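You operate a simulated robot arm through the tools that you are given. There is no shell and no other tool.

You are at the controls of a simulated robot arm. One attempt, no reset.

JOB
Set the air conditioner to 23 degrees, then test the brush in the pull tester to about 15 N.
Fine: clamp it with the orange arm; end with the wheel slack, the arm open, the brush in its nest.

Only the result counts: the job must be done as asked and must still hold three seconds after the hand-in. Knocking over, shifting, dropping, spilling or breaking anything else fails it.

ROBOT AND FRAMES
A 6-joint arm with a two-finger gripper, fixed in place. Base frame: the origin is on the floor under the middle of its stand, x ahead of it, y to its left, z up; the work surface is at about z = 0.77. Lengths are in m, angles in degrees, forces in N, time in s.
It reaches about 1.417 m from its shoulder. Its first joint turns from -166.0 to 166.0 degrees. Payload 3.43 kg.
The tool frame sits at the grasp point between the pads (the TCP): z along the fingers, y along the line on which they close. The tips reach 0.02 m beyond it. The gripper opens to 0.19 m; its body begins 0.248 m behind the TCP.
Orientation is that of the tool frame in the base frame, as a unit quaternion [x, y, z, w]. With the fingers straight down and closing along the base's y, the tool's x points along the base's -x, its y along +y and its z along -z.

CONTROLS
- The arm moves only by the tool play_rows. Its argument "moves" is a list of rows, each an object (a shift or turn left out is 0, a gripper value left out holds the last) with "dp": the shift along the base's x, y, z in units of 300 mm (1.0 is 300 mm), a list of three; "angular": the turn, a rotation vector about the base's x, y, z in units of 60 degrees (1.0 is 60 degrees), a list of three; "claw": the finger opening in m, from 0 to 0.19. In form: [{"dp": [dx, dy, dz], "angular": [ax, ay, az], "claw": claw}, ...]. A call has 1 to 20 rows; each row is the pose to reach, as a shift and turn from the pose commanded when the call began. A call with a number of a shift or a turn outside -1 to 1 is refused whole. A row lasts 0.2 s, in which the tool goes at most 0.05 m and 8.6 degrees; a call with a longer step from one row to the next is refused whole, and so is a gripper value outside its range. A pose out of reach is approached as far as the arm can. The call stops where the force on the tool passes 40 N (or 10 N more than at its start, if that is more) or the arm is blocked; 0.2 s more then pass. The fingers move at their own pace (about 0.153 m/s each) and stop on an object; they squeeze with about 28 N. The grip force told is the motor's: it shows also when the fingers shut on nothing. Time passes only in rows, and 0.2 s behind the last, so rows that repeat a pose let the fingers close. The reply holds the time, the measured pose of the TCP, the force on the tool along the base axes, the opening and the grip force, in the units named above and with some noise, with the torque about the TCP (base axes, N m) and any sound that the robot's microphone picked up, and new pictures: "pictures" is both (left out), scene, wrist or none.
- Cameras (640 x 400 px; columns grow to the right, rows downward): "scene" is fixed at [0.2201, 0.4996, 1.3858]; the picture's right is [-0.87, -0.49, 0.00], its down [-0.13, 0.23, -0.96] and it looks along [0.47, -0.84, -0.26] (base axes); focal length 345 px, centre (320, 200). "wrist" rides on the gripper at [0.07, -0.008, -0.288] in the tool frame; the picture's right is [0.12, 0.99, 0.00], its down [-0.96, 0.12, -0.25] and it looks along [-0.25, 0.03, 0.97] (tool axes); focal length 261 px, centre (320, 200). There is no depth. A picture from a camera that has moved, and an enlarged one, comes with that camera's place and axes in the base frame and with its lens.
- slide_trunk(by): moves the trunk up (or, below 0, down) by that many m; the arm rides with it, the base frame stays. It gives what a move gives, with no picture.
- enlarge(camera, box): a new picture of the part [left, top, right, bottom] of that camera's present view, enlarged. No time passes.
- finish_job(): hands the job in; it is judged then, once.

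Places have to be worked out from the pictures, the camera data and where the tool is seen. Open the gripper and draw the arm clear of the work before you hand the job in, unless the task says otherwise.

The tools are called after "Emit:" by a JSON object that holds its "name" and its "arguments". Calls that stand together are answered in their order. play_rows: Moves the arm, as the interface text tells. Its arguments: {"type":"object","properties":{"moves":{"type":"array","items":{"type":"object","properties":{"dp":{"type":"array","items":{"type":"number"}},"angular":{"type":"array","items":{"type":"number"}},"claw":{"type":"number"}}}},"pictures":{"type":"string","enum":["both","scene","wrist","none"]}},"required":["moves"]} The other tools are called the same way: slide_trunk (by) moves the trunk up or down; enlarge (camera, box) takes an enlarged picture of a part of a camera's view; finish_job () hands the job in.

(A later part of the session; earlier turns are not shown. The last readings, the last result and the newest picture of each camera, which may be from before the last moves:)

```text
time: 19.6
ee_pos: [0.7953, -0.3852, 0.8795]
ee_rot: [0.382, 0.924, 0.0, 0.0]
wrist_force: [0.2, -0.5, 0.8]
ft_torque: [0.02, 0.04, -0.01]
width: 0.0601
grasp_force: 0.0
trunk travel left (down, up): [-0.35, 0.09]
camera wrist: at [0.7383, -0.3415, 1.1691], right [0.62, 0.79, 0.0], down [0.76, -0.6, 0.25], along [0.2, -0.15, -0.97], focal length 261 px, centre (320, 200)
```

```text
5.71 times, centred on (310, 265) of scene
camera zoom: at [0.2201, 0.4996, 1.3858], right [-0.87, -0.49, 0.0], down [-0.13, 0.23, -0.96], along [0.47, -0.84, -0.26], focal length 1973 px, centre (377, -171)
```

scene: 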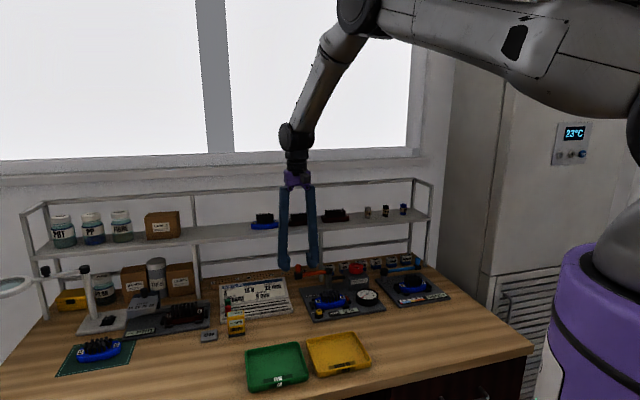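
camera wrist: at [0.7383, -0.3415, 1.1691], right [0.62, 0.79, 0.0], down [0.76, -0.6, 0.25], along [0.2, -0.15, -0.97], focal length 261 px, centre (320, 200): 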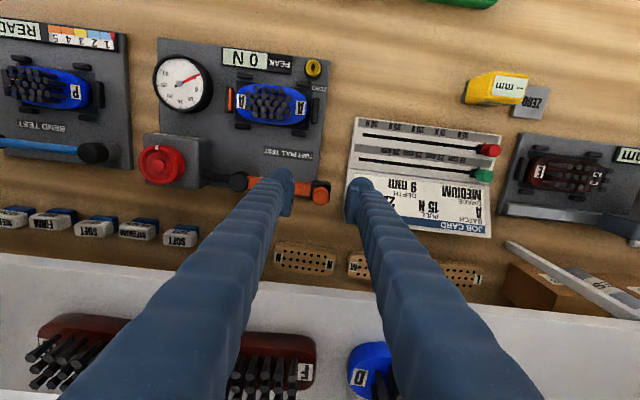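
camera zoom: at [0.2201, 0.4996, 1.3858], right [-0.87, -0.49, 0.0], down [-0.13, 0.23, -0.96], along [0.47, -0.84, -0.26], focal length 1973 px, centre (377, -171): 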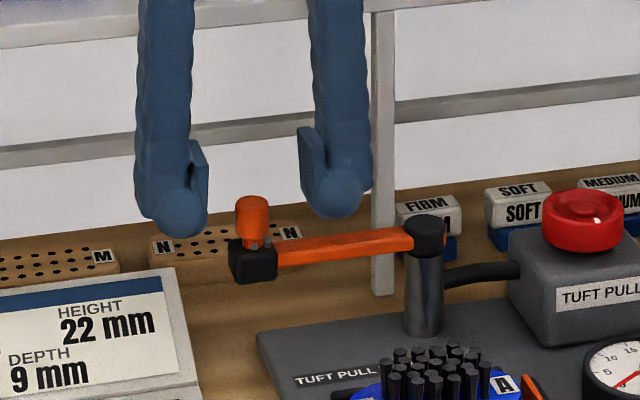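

The fingertips straddle the knob evenly in both views, at about mid-knob height. I'll lower 9 mm and close on it.

Emit:
{"name": "play_rows", "arguments": {"moves": [{"dp": [0, 0, -0.015], "claw": 0.06}, {"dp": [0, 0, -0.03], "claw": 0.06}, {"dp": [0, 0, -0.03], "claw": 0.03}, {"dp": [0, 0, -0.03], "claw": 0.01}, {"dp": [0, 0, -0.03], "claw": 0.01}, {"dp": [0, 0, -0.03], "claw": 0.01}], "pictures": "both"}}

Emit:
{"name": "enlarge", "arguments": {"camera": "scene", "box": [270, 230, 350, 300]}}

```text
time: 21.0
ee_pos: [0.795, -0.3843, 0.8711]
ee_rot: [0.381, 0.924, -0.002, 0.001]
wrist_force: [3.5, 4.8, -1.5]
ft_torque: [0.03, -0.01, 0.0]
width: 0.0179
grasp_force: 45.5
trunk travel left (down, up): [-0.35, 0.09]
camera wrist: at [0.7392, -0.3407, 1.16], right [0.62, 0.79, 0.0], down [0.76, -0.6, 0.25], along [0.2, -0.15, -0.97], focal length 261 px, centre (320, 200)
```

scene: 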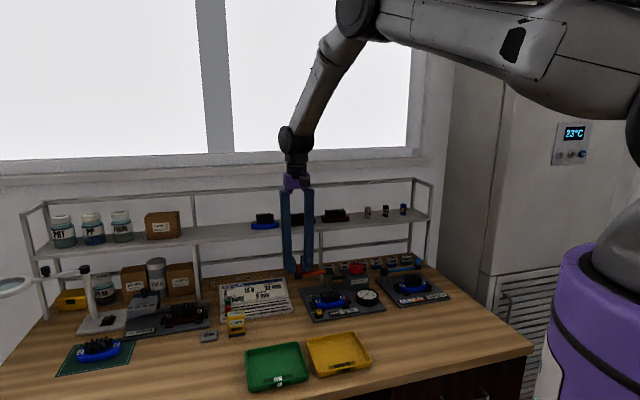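
wrist: 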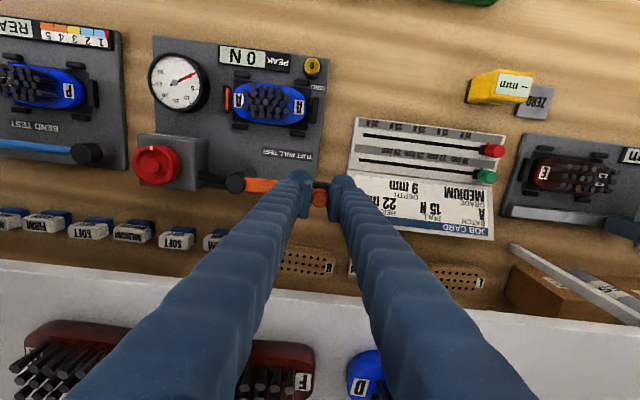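

```text
5.71 times, centred on (310, 265) of scene
camera zoom: at [0.2201, 0.4996, 1.3858], right [-0.87, -0.49, 0.0], down [-0.13, 0.23, -0.96], along [0.47, -0.84, -0.26], focal length 1973 px, centre (377, -171)
```

zoom: 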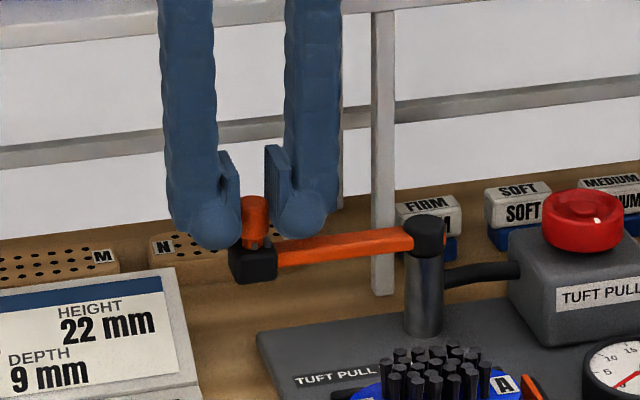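

The knob is gripped (width 0.018). Before swinging it, I'll enlarge the wrist view to pin down the arm's pivot and the brush nest.

Emit:
{"name": "enlarge", "arguments": {"camera": "wrist", "box": [200, 60, 360, 220]}}

Emit:
{"name": "enlarge", "arguments": {"camera": "scene", "box": [290, 250, 400, 330]}}

```text
2.50 times, centred on (280, 140) of wrist
camera zoom: at [0.7392, -0.3407, 1.16], right [0.62, 0.79, 0.0], down [0.76, -0.6, 0.25], along [0.2, -0.15, -0.97], focal length 652 px, centre (420, 350)
```

zoom: 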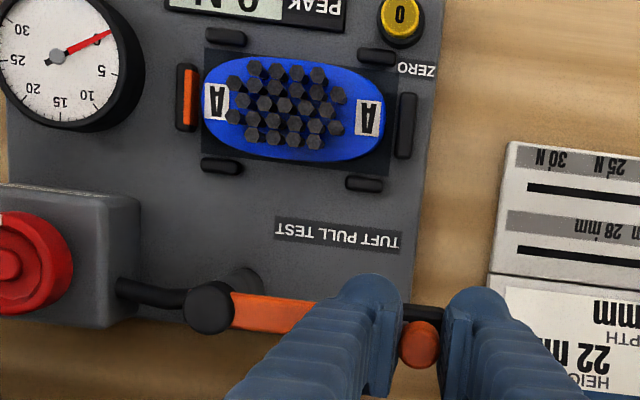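

```text
5.00 times, centred on (345, 290) of scene
camera zoom: at [0.2201, 0.4996, 1.3858], right [-0.87, -0.49, 0.0], down [-0.13, 0.23, -0.96], along [0.47, -0.84, -0.26], focal length 1726 px, centre (195, -250)
```

zoom: 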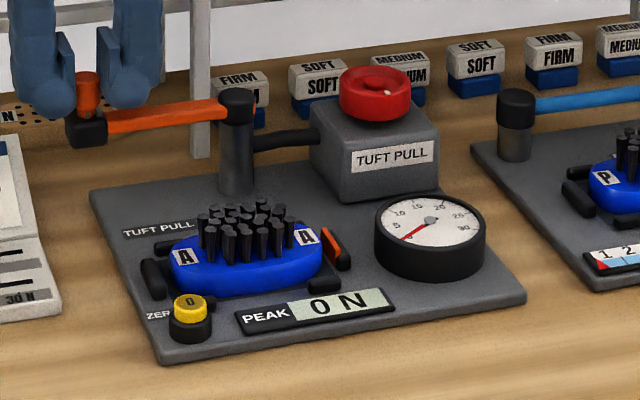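

The pivot is about (0.722, -0.458), giving an arm radius of about 0.104 m at 44°. I'll swing the knob counter-clockwise toward the brush on that circle, turning the gripper with it, starting with 15° to check the forces.

Emit:
{"name": "play_rows", "arguments": {"moves": [{"dp": [-0.0336, 0.0302, 0], "angular": [0, 0, 0.125], "claw": 0.01}, {"dp": [-0.0709, 0.0558, 0], "angular": [0, 0, 0.25], "claw": 0.01}], "pictures": "both"}}

Emit:
{"name": "enlarge", "arguments": {"camera": "scene", "box": [270, 230, 350, 300]}}

```text
time: 21.6
ee_pos: [0.7741, -0.3685, 0.8704]
ee_rot: [0.257, 0.966, 0.0, 0.001]
wrist_force: [-5.7, -7.0, -9.6]
ft_torque: [-0.27, -0.32, -0.11]
width: 0.0178
grasp_force: 45.0
trunk travel left (down, up): [-0.35, 0.09]
camera wrist: at [0.7085, -0.3412, 1.1602], right [0.39, 0.92, 0.0], down [0.89, -0.38, 0.25], along [0.23, -0.1, -0.97], focal length 261 px, centre (320, 200)
```

scene: 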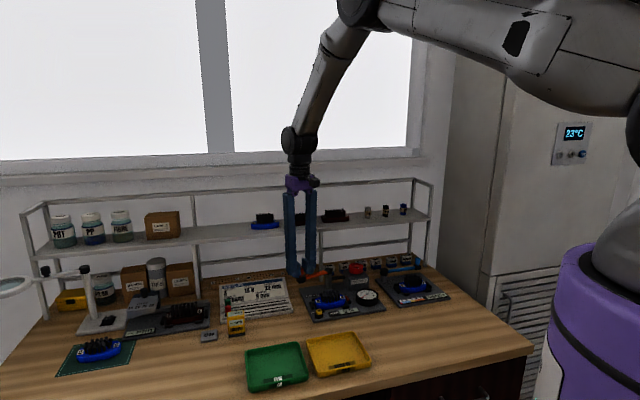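
wrist: 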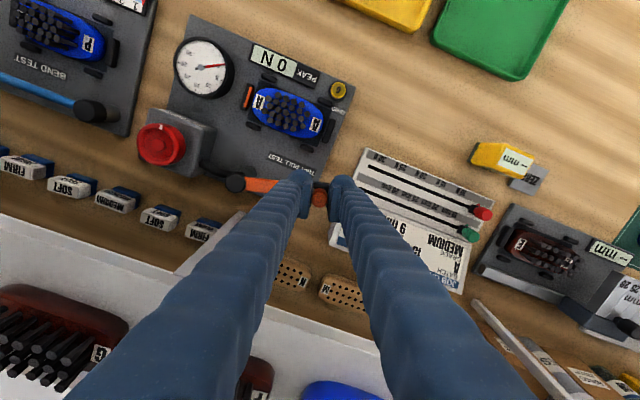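

```text
5.71 times, centred on (310, 265) of scene
camera zoom: at [0.2201, 0.4996, 1.3858], right [-0.87, -0.49, 0.0], down [-0.13, 0.23, -0.96], along [0.47, -0.84, -0.26], focal length 1973 px, centre (377, -171)
```

zoom: 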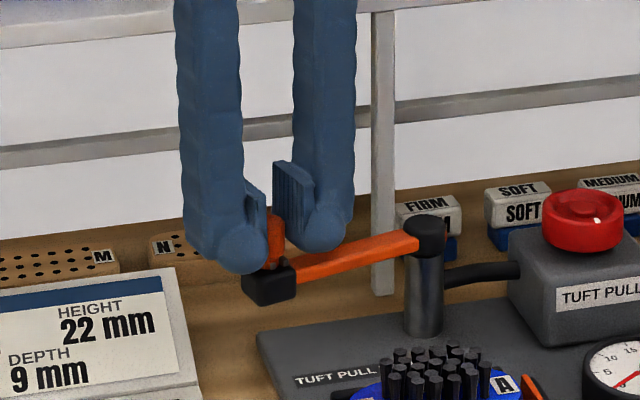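

The arm swings freely, with a small inward radial force of about 9 N, so I'll tighten the radius by 2 mm and continue to 45°.

Emit:
{"name": "play_rows", "arguments": {"moves": [{"dp": [-0.0423, 0.0159, 0], "angular": [0, 0, 0.125], "claw": 0.01}, {"dp": [-0.0848, 0.0292, 0], "angular": [0, 0, 0.25], "claw": 0.01}, {"dp": [-0.1282, 0.0383, 0], "angular": [0, 0, 0.375], "claw": 0.01}, {"dp": [-0.1723, 0.0417, 0], "angular": [0, 0, 0.5], "claw": 0.01}], "pictures": "both"}}

Emit:
{"name": "enlarge", "arguments": {"camera": "scene", "box": [280, 230, 380, 320]}}

Emit:
{"name": "enlarge", "arguments": {"camera": "wrist", "box": [200, 60, 400, 220]}}

```text
time: 22.6
ee_pos: [0.7236, -0.3567, 0.8719]
ee_rot: [-0.001, 1.0, 0.001, -0.001]
wrist_force: [-1.3, 5.4, -9.3]
ft_torque: [0.09, -0.4, -0.08]
width: 0.0179
grasp_force: 44.7
trunk travel left (down, up): [-0.35, 0.09]
camera wrist: at [0.6515, -0.3649, 1.1602], right [-0.12, 0.99, 0.0], down [0.96, 0.12, 0.25], along [0.25, 0.03, -0.97], focal length 261 px, centre (320, 200)
```

scene: 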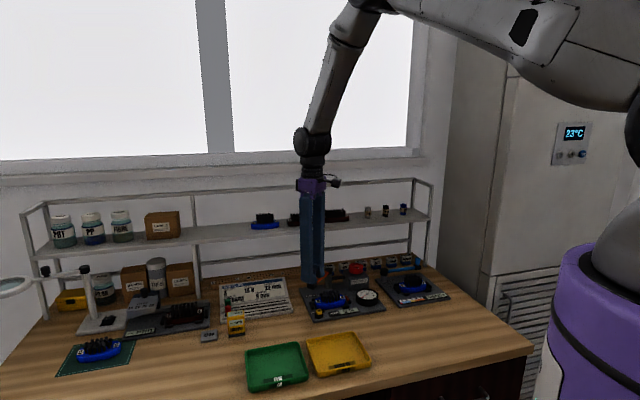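
wrist: 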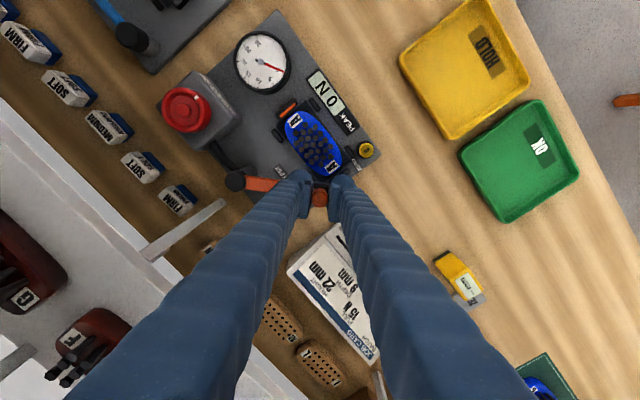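

```text
4.44 times, centred on (330, 275) of scene
camera zoom: at [0.2201, 0.4996, 1.3858], right [-0.87, -0.49, 0.0], down [-0.13, 0.23, -0.96], along [0.47, -0.84, -0.26], focal length 1534 px, centre (276, -133)
```

zoom: 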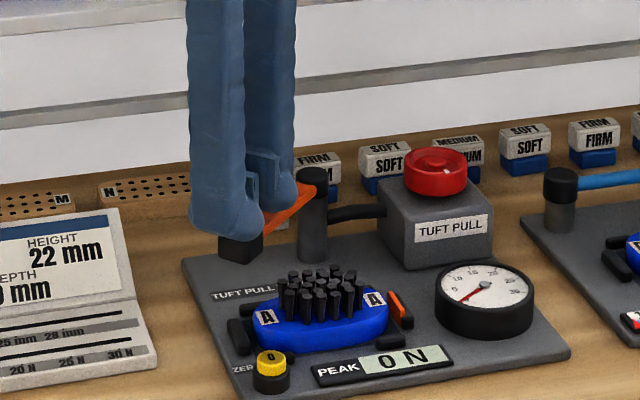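

```text
2.50 times, centred on (300, 140) of wrist
camera zoom: at [0.6515, -0.3649, 1.1602], right [-0.12, 0.99, 0.0], down [0.96, 0.12, 0.25], along [0.25, 0.03, -0.97], focal length 652 px, centre (370, 350)
```

zoom: 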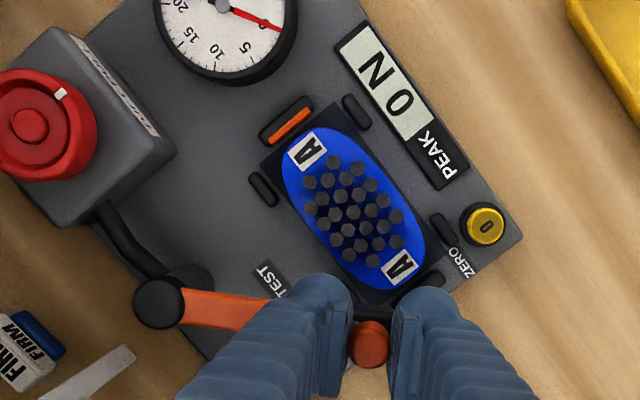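

The pivot fits at about (0.7215, -0.459) with radius 0.1025. The brush centre sits exactly at that radius at 122°, so I'll continue the swing to about 116° and check for a stop.

Emit:
{"name": "play_rows", "arguments": {"moves": [{"dp": [-0.0447, -0.0018, 0], "angular": [0, 0, 0.125], "claw": 0.01}, {"dp": [-0.0887, -0.0093, 0], "angular": [0, 0, 0.25], "claw": 0.01}, {"dp": [-0.1314, -0.0226, 0], "angular": [0, 0, 0.375], "claw": 0.01}, {"dp": [-0.1587, -0.0345, 0], "angular": [0, 0, 0.458], "claw": 0.01}], "pictures": "both"}}

Emit:
{"name": "enlarge", "arguments": {"camera": "scene", "box": [280, 230, 380, 320]}}

Emit:
{"name": "enlarge", "arguments": {"camera": "wrist", "box": [200, 60, 400, 220]}}

```text
time: 23.6
ee_pos: [0.6762, -0.3665, 0.8705]
ee_rot: [-0.239, 0.971, 0.001, 0.0]
wrist_force: [1.2, -3.7, -5.7]
ft_torque: [0.12, -0.25, -0.08]
width: 0.0177
grasp_force: 44.5
trunk travel left (down, up): [-0.35, 0.09]
camera wrist: at [0.617, -0.4074, 1.1602], right [-0.57, 0.82, 0.0], down [0.8, 0.55, 0.25], along [0.2, 0.14, -0.97], focal length 261 px, centre (320, 200)
```

scene: 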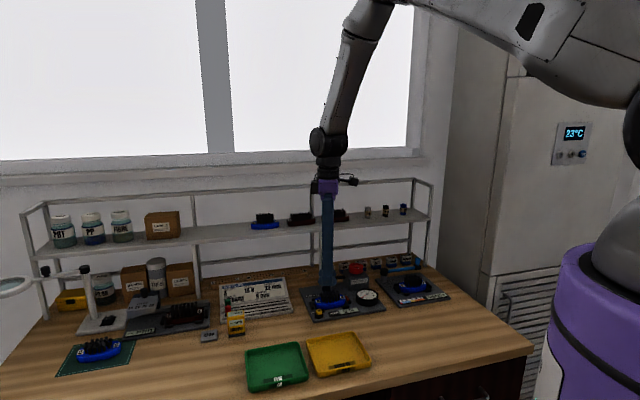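
wrist: 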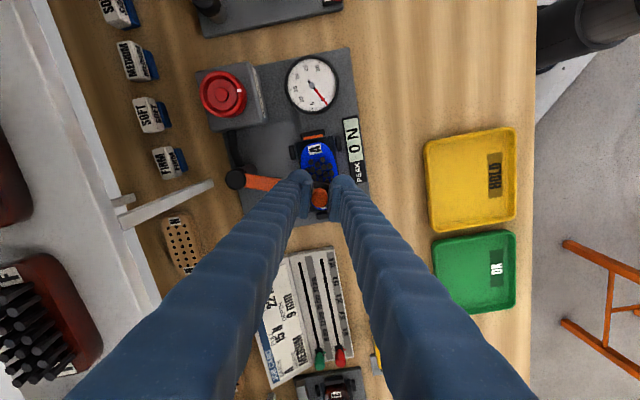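

```text
4.44 times, centred on (330, 275) of scene
camera zoom: at [0.2201, 0.4996, 1.3858], right [-0.87, -0.49, 0.0], down [-0.13, 0.23, -0.96], along [0.47, -0.84, -0.26], focal length 1534 px, centre (276, -133)
```

zoom: 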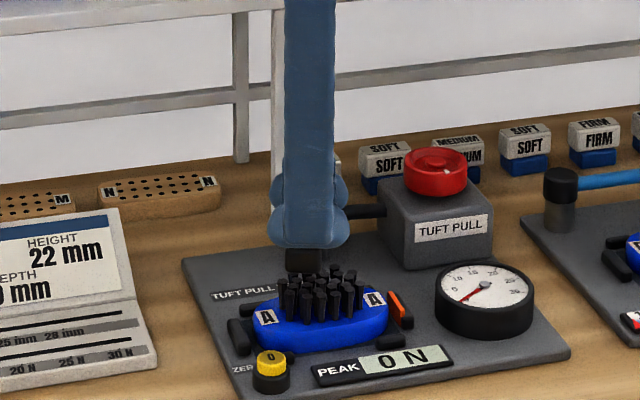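

```text
2.50 times, centred on (300, 140) of wrist
camera zoom: at [0.617, -0.4074, 1.1602], right [-0.57, 0.82, 0.0], down [0.8, 0.55, 0.25], along [0.2, 0.14, -0.97], focal length 652 px, centre (370, 350)
```

zoom: 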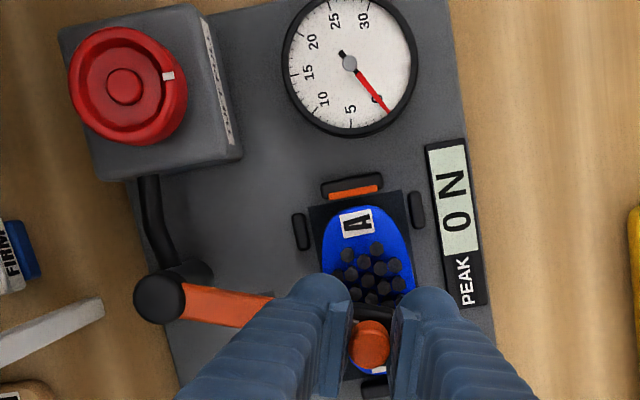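

No stop yet. I'll continue to 122°, where the end block should be over the brush centre.

Emit:
{"name": "play_rows", "arguments": {"moves": [{"dp": [-0.0158, -0.0085, 0], "angular": [0, 0, 0.05], "claw": 0.01}, {"dp": [-0.0313, -0.0173, 0], "angular": [0, 0, 0.1], "claw": 0.01}], "pictures": "both"}}

Emit:
{"name": "enlarge", "arguments": {"camera": "scene", "box": [280, 230, 380, 320]}}

Emit:
{"name": "enlarge", "arguments": {"camera": "wrist", "box": [200, 60, 400, 220]}}

```text
time: 24.2
ee_pos: [0.6667, -0.3715, 0.8714]
ee_rot: [-0.289, 0.957, 0.0, -0.001]
wrist_force: [1.1, -2.4, -9.4]
ft_torque: [0.12, -0.24, 0.1]
width: 0.0178
grasp_force: 45.6
trunk travel left (down, up): [-0.35, 0.09]
camera wrist: at [0.6122, -0.4188, 1.1603], right [-0.65, 0.76, 0.0], down [0.74, 0.63, 0.25], along [0.19, 0.16, -0.97], focal length 261 px, centre (320, 200)
```

scene: 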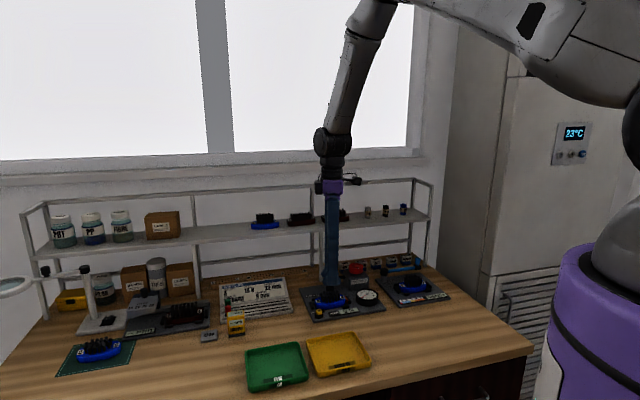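
wrist: 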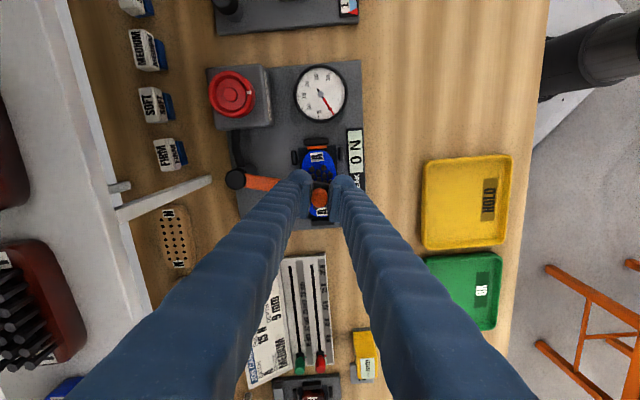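

```text
4.44 times, centred on (330, 275) of scene
camera zoom: at [0.2201, 0.4996, 1.3858], right [-0.87, -0.49, 0.0], down [-0.13, 0.23, -0.96], along [0.47, -0.84, -0.26], focal length 1534 px, centre (276, -133)
```

zoom: 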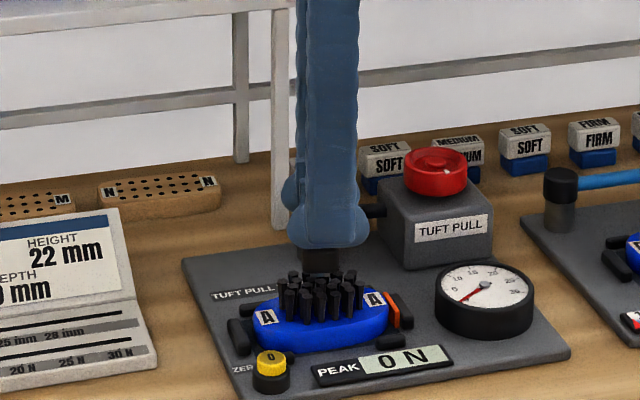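

```text
2.50 times, centred on (300, 140) of wrist
camera zoom: at [0.6122, -0.4188, 1.1603], right [-0.65, 0.76, 0.0], down [0.74, 0.63, 0.25], along [0.19, 0.16, -0.97], focal length 652 px, centre (370, 350)
```

zoom: 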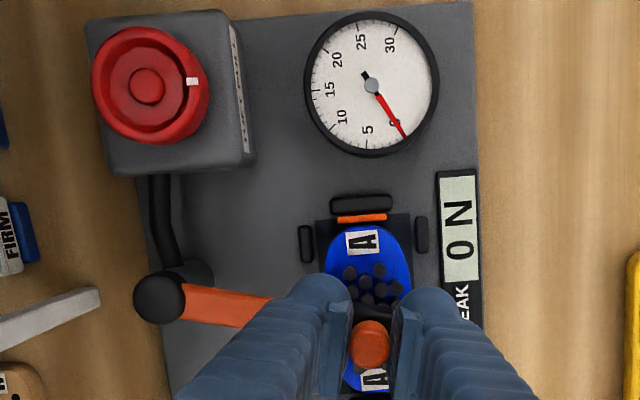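

No hard stop was felt, but the orange-faced jaw beside the nest looks as if it has changed. I'll zoom in on it.

Emit:
{"name": "enlarge", "arguments": {"camera": "scene", "box": [325, 270, 385, 310]}}

Emit:
{"name": "enlarge", "arguments": {"camera": "wrist", "box": [285, 125, 375, 185]}}

```text
10.00 times, centred on (355, 290) of scene
camera zoom: at [0.2201, 0.4996, 1.3858], right [-0.87, -0.49, 0.0], down [-0.13, 0.23, -0.96], along [0.47, -0.84, -0.26], focal length 3452 px, centre (-30, -700)
```

zoom: 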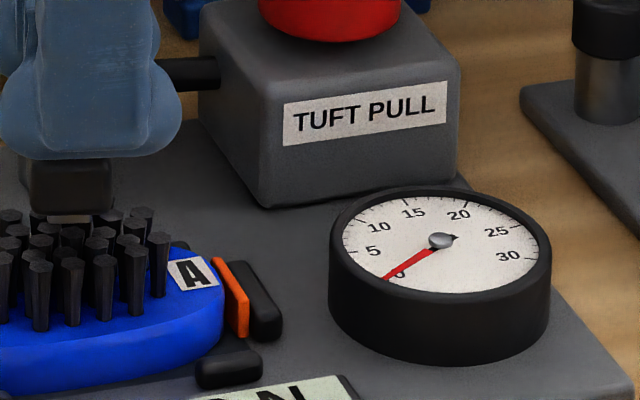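

```text
6.67 times, centred on (330, 155) of wrist
camera zoom: at [0.6122, -0.4188, 1.1603], right [-0.65, 0.76, 0.0], down [0.74, 0.63, 0.25], along [0.19, 0.16, -0.97], focal length 1738 px, centre (253, 500)
```

zoom: 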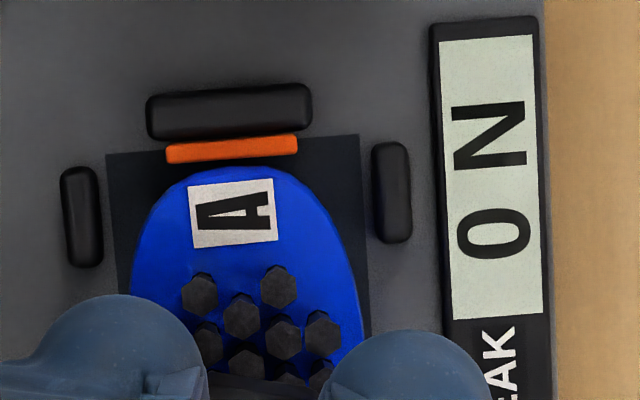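

The orange jaw has advanced to about 1 mm from the brush end, so the arm drives the clamp. I'll continue the swing in small steps until it meets resistance.

Emit:
{"name": "play_rows", "arguments": {"moves": [{"dp": [-0.0099, -0.0065, 0], "angular": [0, 0, 0.033], "claw": 0.01}, {"dp": [-0.0196, -0.0133, 0], "angular": [0, 0, 0.067], "claw": 0.01}], "pictures": "none"}}

Emit:
{"name": "enlarge", "arguments": {"camera": "scene", "box": [325, 270, 385, 310]}}

Emit:
{"name": "enlarge", "arguments": {"camera": "wrist", "box": [285, 125, 375, 185]}}

```text
time: 24.8
ee_pos: [0.6629, -0.3741, 0.8721]
ee_rot: [-0.324, 0.946, 0.001, 0.001]
wrist_force: [23.6, 26.5, -7.3]
ft_torque: [0.21, -0.19, 0.03]
width: 0.0185
grasp_force: 44.8
trunk travel left (down, up): [-0.35, 0.09]
```

```text
10.00 times, centred on (355, 290) of scene
camera zoom: at [0.2201, 0.4996, 1.3858], right [-0.87, -0.49, 0.0], down [-0.13, 0.23, -0.96], along [0.47, -0.84, -0.26], focal length 3452 px, centre (-30, -700)
```

zoom: 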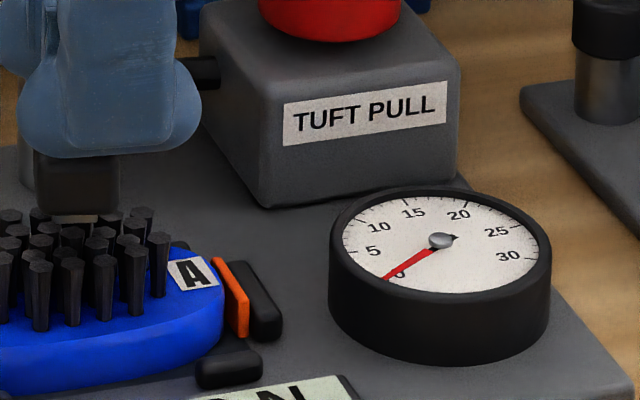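

```text
6.67 times, centred on (330, 155) of wrist
camera zoom: at [0.6118, -0.425, 1.1611], right [-0.7, 0.71, 0.0], down [0.69, 0.68, 0.25], along [0.18, 0.17, -0.97], focal length 1738 px, centre (253, 500)
```

zoom: 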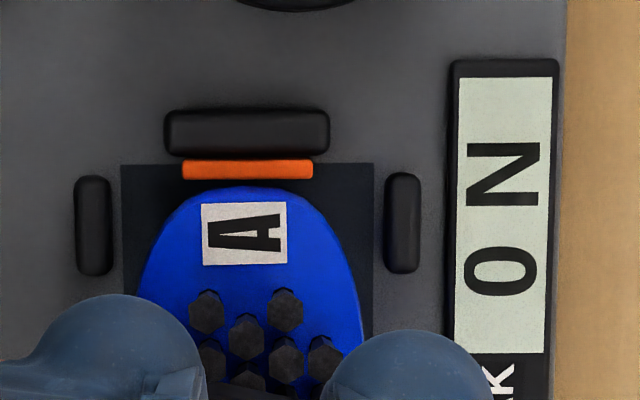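

The tangential force rose to about 35 N at 124.6°, so the arm is against its closed stop with the jaw on the brush. I'll relieve the push slightly and open the fingers.

Emit:
{"name": "play_rows", "arguments": {"moves": [{"dp": [0.007, 0.005, 0], "angular": [0, 0, -0.015], "claw": 0.01}, {"dp": [0.007, 0.005, 0], "angular": [0, 0, -0.015], "claw": 0.03}, {"dp": [0.007, 0.005, 0], "angular": [0, 0, -0.015], "claw": 0.06}, {"dp": [0.007, 0.005, 0], "angular": [0, 0, -0.015], "claw": 0.06}], "pictures": "both"}}

Emit:
{"name": "enlarge", "arguments": {"camera": "scene", "box": [300, 240, 390, 320]}}

Emit:
{"name": "enlarge", "arguments": {"camera": "wrist", "box": [200, 60, 400, 220]}}

```text
time: 25.8
ee_pos: [0.6629, -0.375, 0.8721]
ee_rot: [-0.315, 0.949, 0.001, 0.0]
wrist_force: [-0.1, -0.1, -0.9]
ft_torque: [0.04, -0.02, -0.02]
width: 0.0602
grasp_force: 0.1
trunk travel left (down, up): [-0.35, 0.09]
camera wrist: at [0.6111, -0.4248, 1.1611], right [-0.69, 0.72, 0.0], down [0.7, 0.67, 0.25], along [0.18, 0.17, -0.97], focal length 261 px, centre (320, 200)
```

scene: 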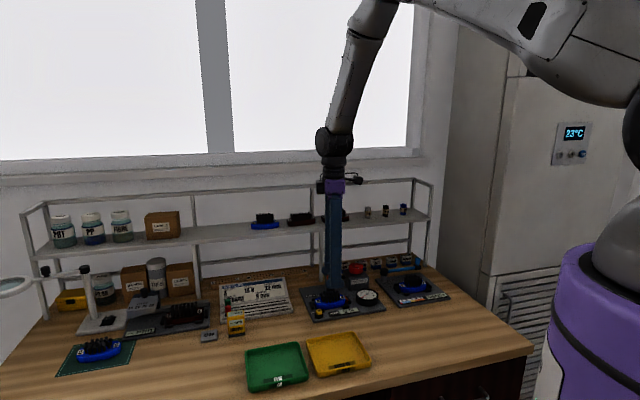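
wrist: 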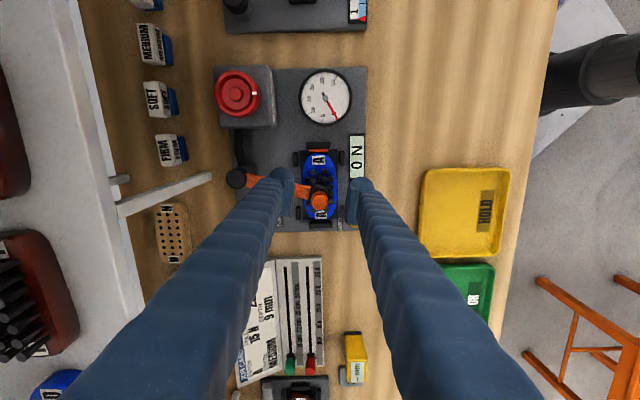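

```text
5.00 times, centred on (345, 280) of scene
camera zoom: at [0.2201, 0.4996, 1.3858], right [-0.87, -0.49, 0.0], down [-0.13, 0.23, -0.96], along [0.47, -0.84, -0.26], focal length 1726 px, centre (195, -200)
```

zoom: 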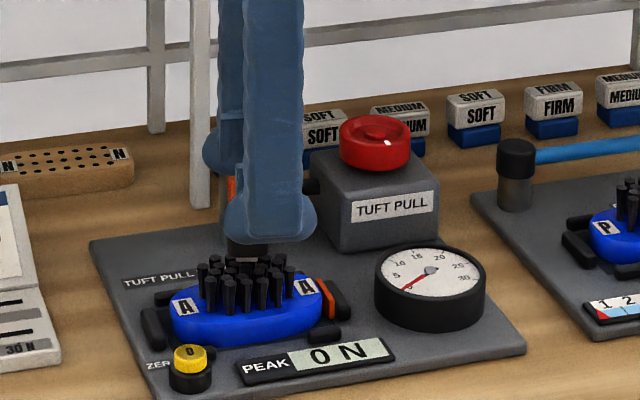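

```text
2.50 times, centred on (300, 140) of wrist
camera zoom: at [0.6111, -0.4248, 1.1611], right [-0.69, 0.72, 0.0], down [0.7, 0.67, 0.25], along [0.18, 0.17, -0.97], focal length 652 px, centre (370, 350)
```

zoom: 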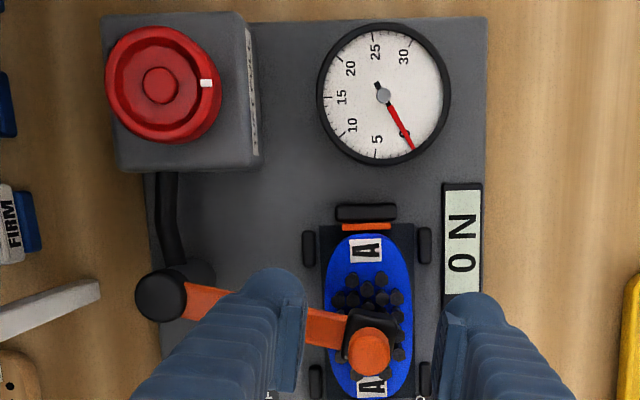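

The clamp arm stays closed after release, with the jaw on the brush. I'll rise straight off the knob, then move above the red wheel with a moderate yaw.

Emit:
{"name": "play_rows", "arguments": {"moves": [{"dp": [0, 0, 0.12], "claw": 0.06}, {"dp": [0, 0, 0.26], "claw": 0.06}, {"dp": [0, 0, 0.4], "claw": 0.08}, {"dp": [0, 0, 0.5], "claw": 0.08}, {"dp": [-0.009, -0.06, 0.5], "angular": [0, 0, -0.118], "claw": 0.08}, {"dp": [-0.017, -0.12, 0.5], "angular": [0, 0, -0.236], "claw": 0.08}, {"dp": [-0.026, -0.18, 0.5], "angular": [0, 0, -0.354], "claw": 0.08}, {"dp": [-0.034, -0.24, 0.5], "angular": [0, 0, -0.472], "claw": 0.08}, {"dp": [-0.042, -0.3, 0.5], "angular": [0, 0, -0.59], "claw": 0.08}, {"dp": [-0.051, -0.36, 0.5], "angular": [0, 0, -0.707], "claw": 0.08}, {"dp": [-0.059, -0.42, 0.5], "angular": [0, 0, -0.825], "claw": 0.08}, {"dp": [-0.067, -0.477, 0.5], "angular": [0, 0, -0.943], "claw": 0.08}, {"dp": [-0.067, -0.477, 0.5], "angular": [0, 0, -0.943], "claw": 0.08}], "pictures": "both"}}

Emit:
{"name": "enlarge", "arguments": {"camera": "scene", "box": [290, 220, 410, 320]}}

Emit:
{"name": "enlarge", "arguments": {"camera": "wrist", "box": [240, 100, 400, 220]}}

```text
time: 28.6
ee_pos: [0.6437, -0.5177, 1.022]
ee_rot: [0.172, 0.985, 0.0, 0.001]
wrist_force: [0.5, 0.0, 0.2]
ft_torque: [0.02, -0.01, -0.01]
width: 0.0801
grasp_force: 0.0
trunk travel left (down, up): [-0.35, 0.09]
camera wrist: at [0.5725, -0.502, 1.312], right [0.23, 0.97, 0.0], down [0.94, -0.22, 0.25], along [0.24, -0.06, -0.97], focal length 261 px, centre (320, 200)
```

scene: 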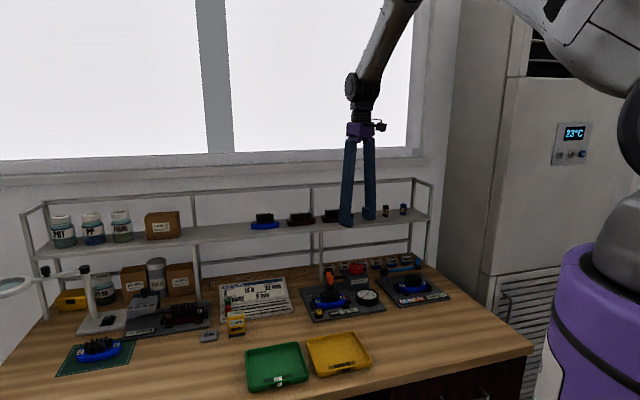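
wrist: 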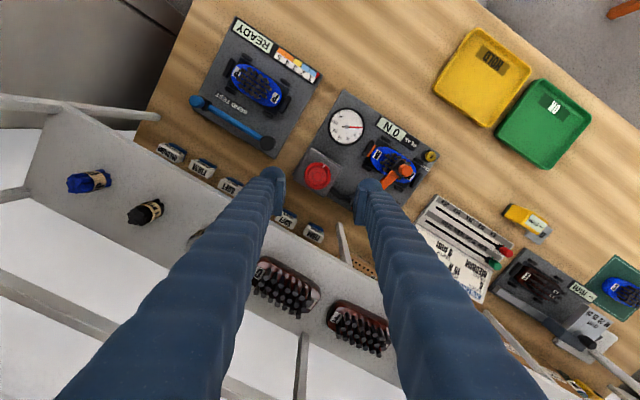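

```text
4.00 times, centred on (350, 270) of scene
camera zoom: at [0.2201, 0.4996, 1.3858], right [-0.87, -0.49, 0.0], down [-0.13, 0.23, -0.96], along [0.47, -0.84, -0.26], focal length 1381 px, centre (200, -80)
```

zoom: 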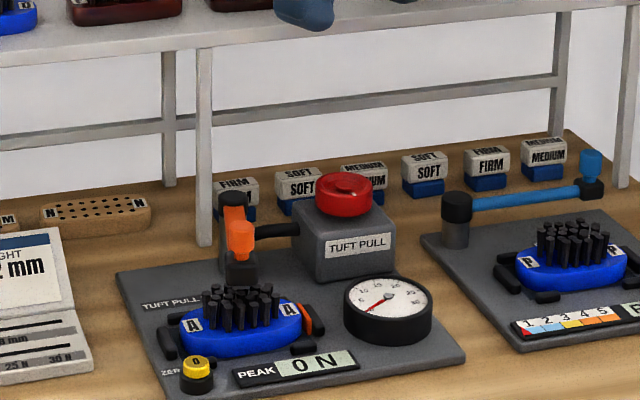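

```text
3.33 times, centred on (320, 160) of wrist
camera zoom: at [0.5725, -0.502, 1.312], right [0.23, 0.97, 0.0], down [0.94, -0.22, 0.25], along [0.24, -0.06, -0.97], focal length 869 px, centre (320, 333)
```

zoom: 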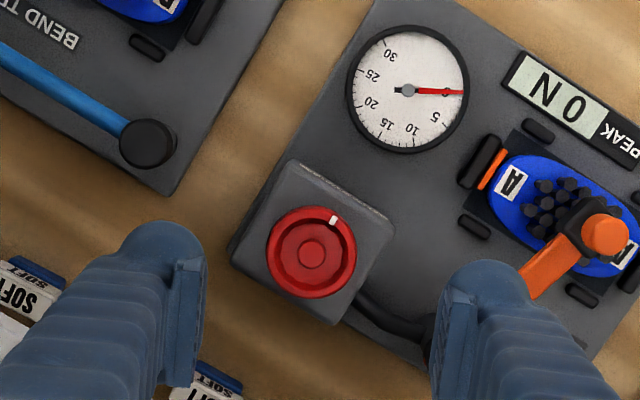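

The wheel rim centres at about (0.644, -0.5225) with its top at z≈0.845. I'll descend over it with the fingers open, stopping the tips just above the block.

Emit:
{"name": "play_rows", "arguments": {"moves": [{"dp": [0.003, -0.0153, -0.1], "claw": 0.08}, {"dp": [0.003, -0.0153, -0.22], "claw": 0.08}, {"dp": [0.003, -0.0153, -0.34], "claw": 0.08}, {"dp": [0.003, -0.0153, -0.44], "claw": 0.08}, {"dp": [0.003, -0.0153, -0.51], "claw": 0.08}, {"dp": [0.003, -0.0153, -0.51], "claw": 0.08}], "pictures": "both"}}

Emit:
{"name": "enlarge", "arguments": {"camera": "scene", "box": [310, 220, 410, 320]}}

Emit:
{"name": "enlarge", "arguments": {"camera": "wrist", "box": [240, 100, 400, 220]}}

```text
time: 30.0
ee_pos: [0.6443, -0.5206, 0.8688]
ee_rot: [0.173, 0.985, 0.001, 0.001]
wrist_force: [0.0, 0.1, -0.2]
ft_torque: [0.01, 0.02, -0.01]
width: 0.08
grasp_force: 0.1
trunk travel left (down, up): [-0.35, 0.09]
camera wrist: at [0.5745, -0.505, 1.1576], right [0.23, 0.97, 0.0], down [0.94, -0.22, 0.25], along [0.24, -0.06, -0.97], focal length 261 px, centre (320, 200)
```

scene: 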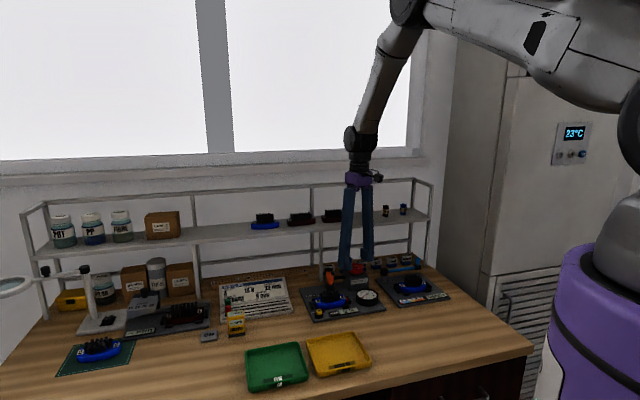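
wrist: 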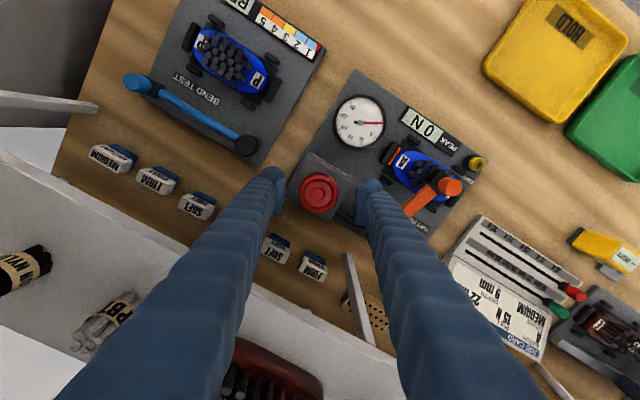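

```text
4.00 times, centred on (360, 270) of scene
camera zoom: at [0.2201, 0.4996, 1.3858], right [-0.87, -0.49, 0.0], down [-0.13, 0.23, -0.96], along [0.47, -0.84, -0.26], focal length 1381 px, centre (160, -80)
```

zoom: 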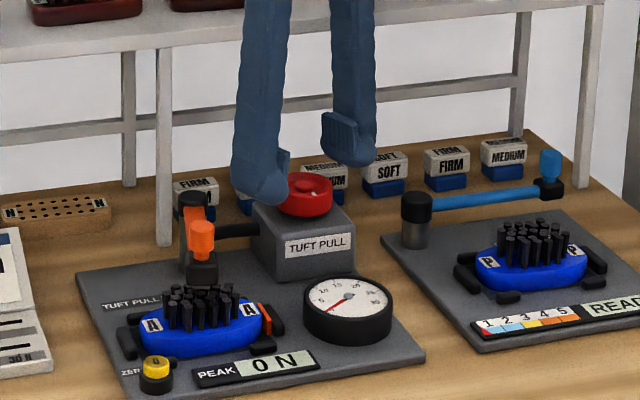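

```text
3.33 times, centred on (320, 160) of wrist
camera zoom: at [0.5745, -0.505, 1.1576], right [0.23, 0.97, 0.0], down [0.94, -0.22, 0.25], along [0.24, -0.06, -0.97], focal length 869 px, centre (320, 333)
```

zoom: 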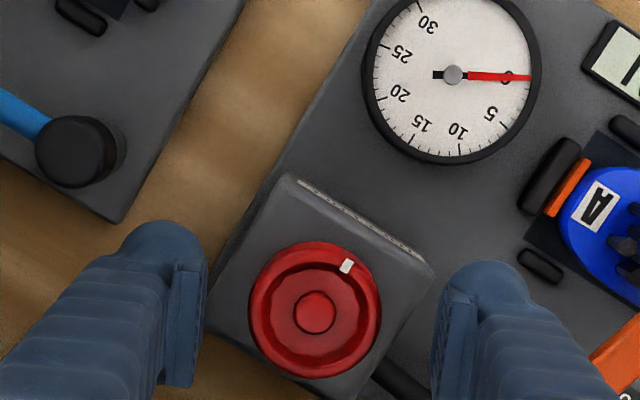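

The wheel is centred between the pads to within 2 mm. I'll lower 20 mm and close on the rim.

Emit:
{"name": "play_rows", "arguments": {"moves": [{"dp": [0, -0.003, -0.035], "claw": 0.08}, {"dp": [0, -0.003, -0.065], "claw": 0.08}, {"dp": [0, -0.003, -0.065], "claw": 0.08}], "pictures": "none"}}

Emit:
{"name": "enlarge", "arguments": {"camera": "scene", "box": [330, 230, 400, 300]}}

```text
time: 30.8
ee_pos: [0.6441, -0.5214, 0.8512]
ee_rot: [0.173, 0.985, 0.001, 0.0]
wrist_force: [0.3, -0.4, 0.1]
ft_torque: [-0.01, 0.0, -0.02]
width: 0.0799
grasp_force: 0.1
trunk travel left (down, up): [-0.35, 0.09]
```

```text
5.71 times, centred on (365, 265) of scene
camera zoom: at [0.2201, 0.4996, 1.3858], right [-0.87, -0.49, 0.0], down [-0.13, 0.23, -0.96], along [0.47, -0.84, -0.26], focal length 1973 px, centre (63, -171)
```

zoom: 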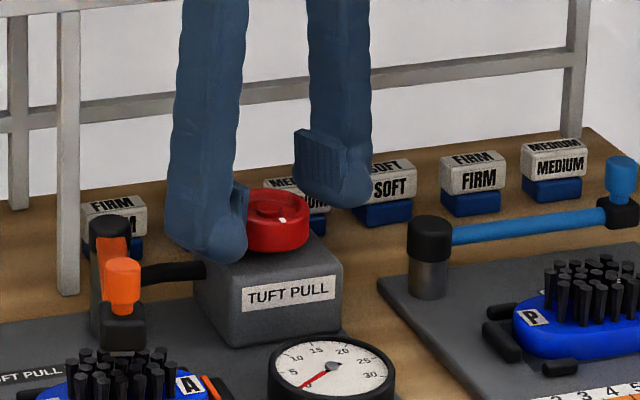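

There is no contact with the block and the tips are beside the wheel, so I'll close on the rim.

Emit:
{"name": "play_rows", "arguments": {"moves": [{"dp": [0, 0, -0.006], "claw": 0.06}, {"dp": [0, 0, -0.006], "claw": 0.04}, {"dp": [0, 0, -0.006], "claw": 0.04}, {"dp": [0, 0, -0.006], "claw": 0.04}], "pictures": "both"}}

Emit:
{"name": "enlarge", "arguments": {"camera": "wrist", "box": [250, 90, 410, 210]}}

Emit:
{"name": "enlarge", "arguments": {"camera": "scene", "box": [330, 250, 400, 310]}}

```text
time: 31.8
ee_pos: [0.6445, -0.5228, 0.8485]
ee_rot: [0.172, 0.985, 0.0, 0.001]
wrist_force: [-1.4, -3.8, 0.1]
ft_torque: [-0.04, -0.02, -0.02]
width: 0.0487
grasp_force: 44.9
trunk travel left (down, up): [-0.35, 0.09]
camera wrist: at [0.5735, -0.5064, 1.1378], right [0.23, 0.97, 0.0], down [0.94, -0.22, 0.25], along [0.24, -0.06, -0.97], focal length 261 px, centre (320, 200)
```

scene: 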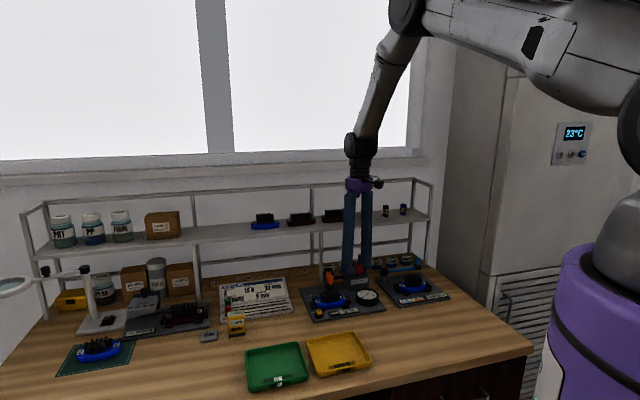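
wrist: 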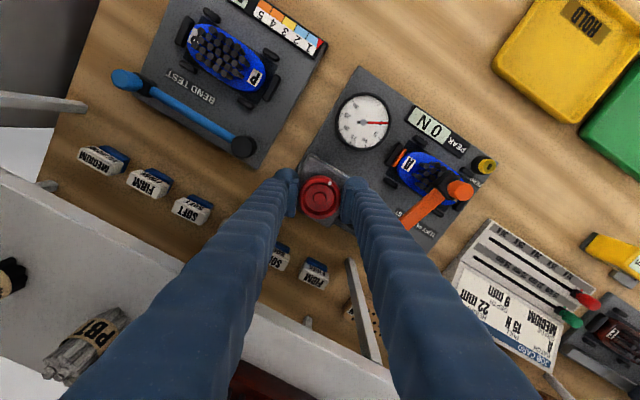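

```text
3.33 times, centred on (330, 150) of wrist
camera zoom: at [0.5735, -0.5064, 1.1378], right [0.23, 0.97, 0.0], down [0.94, -0.22, 0.25], along [0.24, -0.06, -0.97], focal length 869 px, centre (287, 367)
```

zoom: 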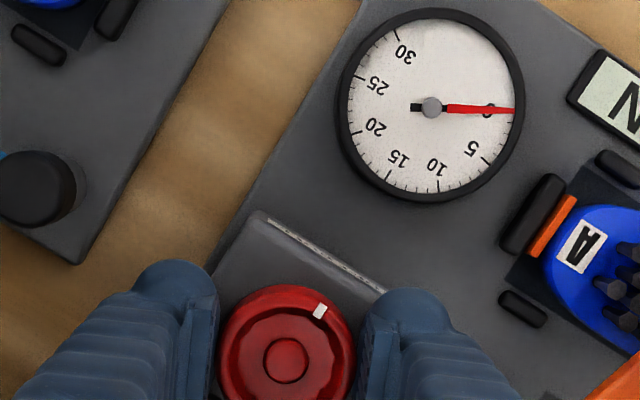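

```text
6.67 times, centred on (365, 280) of scene
camera zoom: at [0.2201, 0.4996, 1.3858], right [-0.87, -0.49, 0.0], down [-0.13, 0.23, -0.96], along [0.47, -0.84, -0.26], focal length 2301 px, centre (20, -333)
```

zoom: 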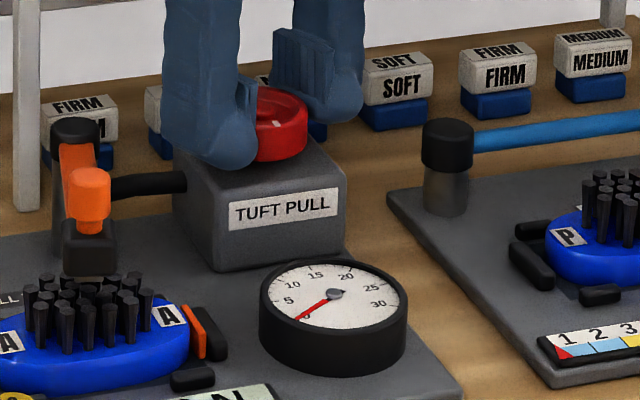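

The wheel is gripped (0.0487 m) with little side load. I'll try a small clockwise turn of 8° and watch the gauge.

Emit:
{"name": "play_rows", "arguments": {"moves": [{"dp": [0, 0, 0], "angular": [0, 0, -0.067], "claw": 0.04}, {"dp": [0, 0, 0], "angular": [0, 0, -0.133], "claw": 0.04}], "pictures": "none"}}

Emit:
{"name": "enlarge", "arguments": {"camera": "wrist", "box": [250, 70, 450, 220]}}

Emit:
{"name": "enlarge", "arguments": {"camera": "scene", "box": [330, 260, 390, 310]}}

```text
time: 32.4
ee_pos: [0.6436, -0.5218, 0.8489]
ee_rot: [0.241, 0.971, 0.001, 0.002]
wrist_force: [1.9, 2.7, 2.7]
ft_torque: [0.03, -0.08, 0.01]
width: 0.0486
grasp_force: 45.6
trunk travel left (down, up): [-0.35, 0.09]
```

```text
2.67 times, centred on (350, 145) of wrist
camera zoom: at [0.5766, -0.4966, 1.1378], right [0.36, 0.93, 0.0], down [0.9, -0.35, 0.25], along [0.23, -0.09, -0.97], focal length 695 px, centre (240, 347)
```

zoom: 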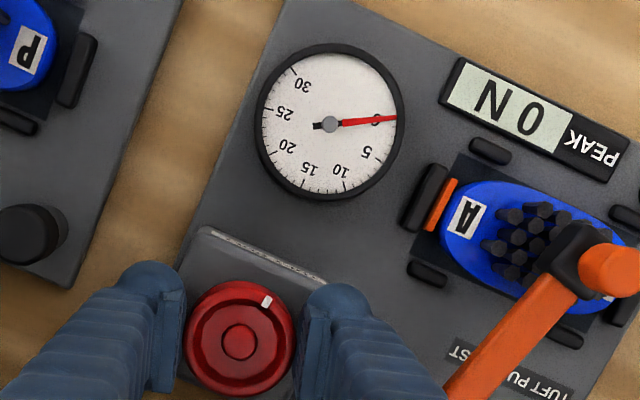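

```text
8.00 times, centred on (360, 285) of scene
camera zoom: at [0.2201, 0.4996, 1.3858], right [-0.87, -0.49, 0.0], down [-0.13, 0.23, -0.96], along [0.47, -0.84, -0.26], focal length 2762 px, centre (0, -480)
```

zoom: 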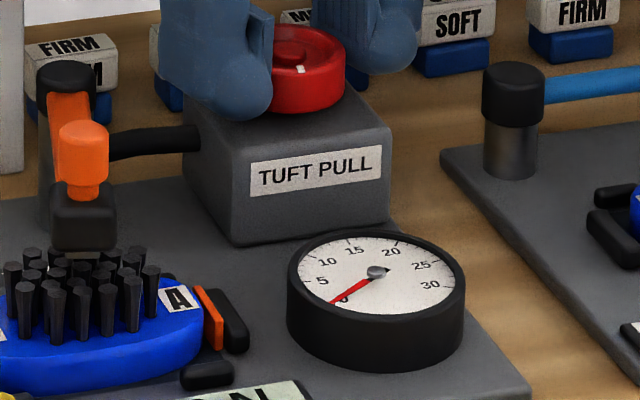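

The wheel turned freely with the gripper and the gauge is still at 0, so there may be some slack. I'll keep turning clockwise in small steps.

Emit:
{"name": "play_rows", "arguments": {"moves": [{"dp": [0, 0, 0], "angular": [0, 0, -0.1], "claw": 0.04}, {"dp": [0, 0, 0], "angular": [0, 0, -0.2], "claw": 0.04}], "pictures": "none"}}

Emit:
{"name": "enlarge", "arguments": {"camera": "wrist", "box": [250, 70, 450, 220]}}

Emit:
{"name": "enlarge", "arguments": {"camera": "scene", "box": [330, 260, 390, 310]}}

```text
time: 33.0
ee_pos: [0.6441, -0.5218, 0.8494]
ee_rot: [0.342, 0.94, 0.0, 0.001]
wrist_force: [5.9, 9.4, 6.2]
ft_torque: [0.25, 0.09, 0.05]
width: 0.0486
grasp_force: 44.5
trunk travel left (down, up): [-0.35, 0.09]
```

```text
2.67 times, centred on (350, 145) of wrist
camera zoom: at [0.5836, -0.4827, 1.1377], right [0.55, 0.84, 0.0], down [0.81, -0.53, 0.25], along [0.21, -0.14, -0.97], focal length 695 px, centre (240, 347)
```

zoom: 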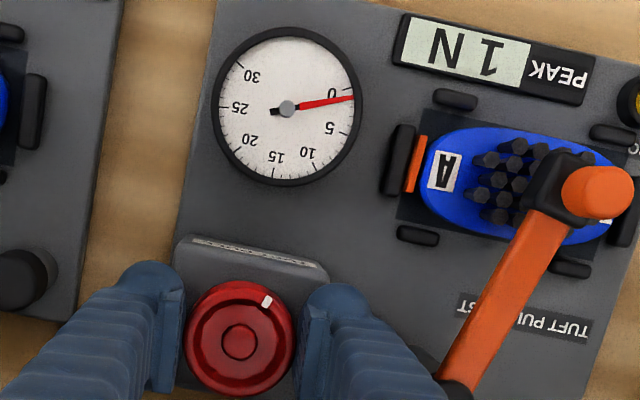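

```text
8.00 times, centred on (360, 285) of scene
camera zoom: at [0.2201, 0.4996, 1.3858], right [-0.87, -0.49, 0.0], down [-0.13, 0.23, -0.96], along [0.47, -0.84, -0.26], focal length 2762 px, centre (0, -480)
```

zoom: 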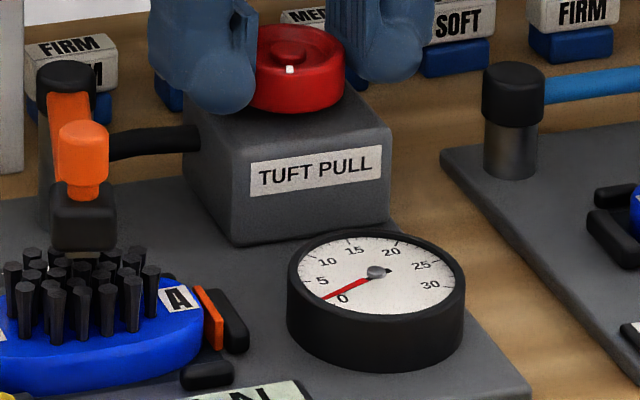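

Clockwise raises the load: PEAK shows 1 N after 20°. I'll continue with 12° more, recentring slightly to ease the side force.

Emit:
{"name": "play_rows", "arguments": {"moves": [{"dp": [0.001, 0.0013, 0], "angular": [0, 0, -0.1], "claw": 0.04}, {"dp": [0.002, 0.0026, 0], "angular": [0, 0, -0.2], "claw": 0.04}], "pictures": "none"}}

Emit:
{"name": "enlarge", "arguments": {"camera": "wrist", "box": [230, 70, 430, 220]}}

Emit:
{"name": "enlarge", "arguments": {"camera": "scene", "box": [330, 260, 390, 310]}}

```text
time: 33.6
ee_pos: [0.645, -0.5208, 0.8487]
ee_rot: [0.437, 0.899, 0.001, 0.001]
wrist_force: [8.9, 10.7, 5.7]
ft_torque: [0.09, -0.08, 0.01]
width: 0.0485
grasp_force: 45.3
trunk travel left (down, up): [-0.35, 0.09]
```

```text
2.67 times, centred on (330, 145) of wrist
camera zoom: at [0.5933, -0.4706, 1.1377], right [0.71, 0.71, 0.0], down [0.68, -0.69, 0.25], along [0.18, -0.18, -0.97], focal length 695 px, centre (293, 347)
```

zoom: 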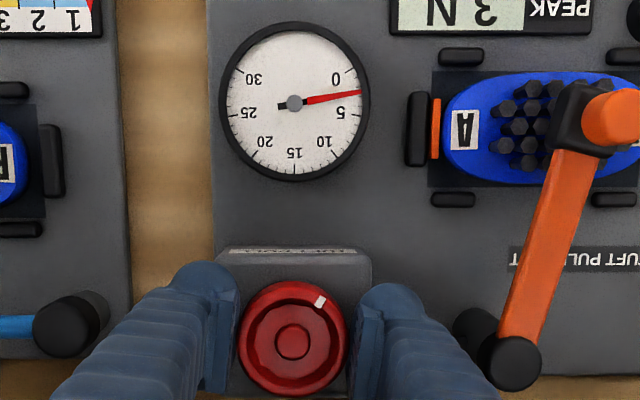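

```text
8.00 times, centred on (360, 285) of scene
camera zoom: at [0.2201, 0.4996, 1.3858], right [-0.87, -0.49, 0.0], down [-0.13, 0.23, -0.96], along [0.47, -0.84, -0.26], focal length 2762 px, centre (0, -480)
```

zoom: 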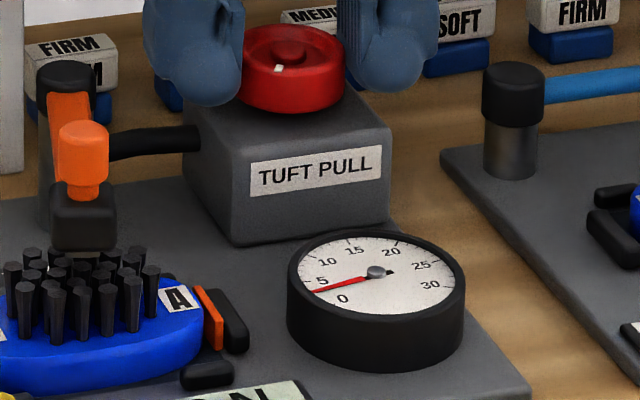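

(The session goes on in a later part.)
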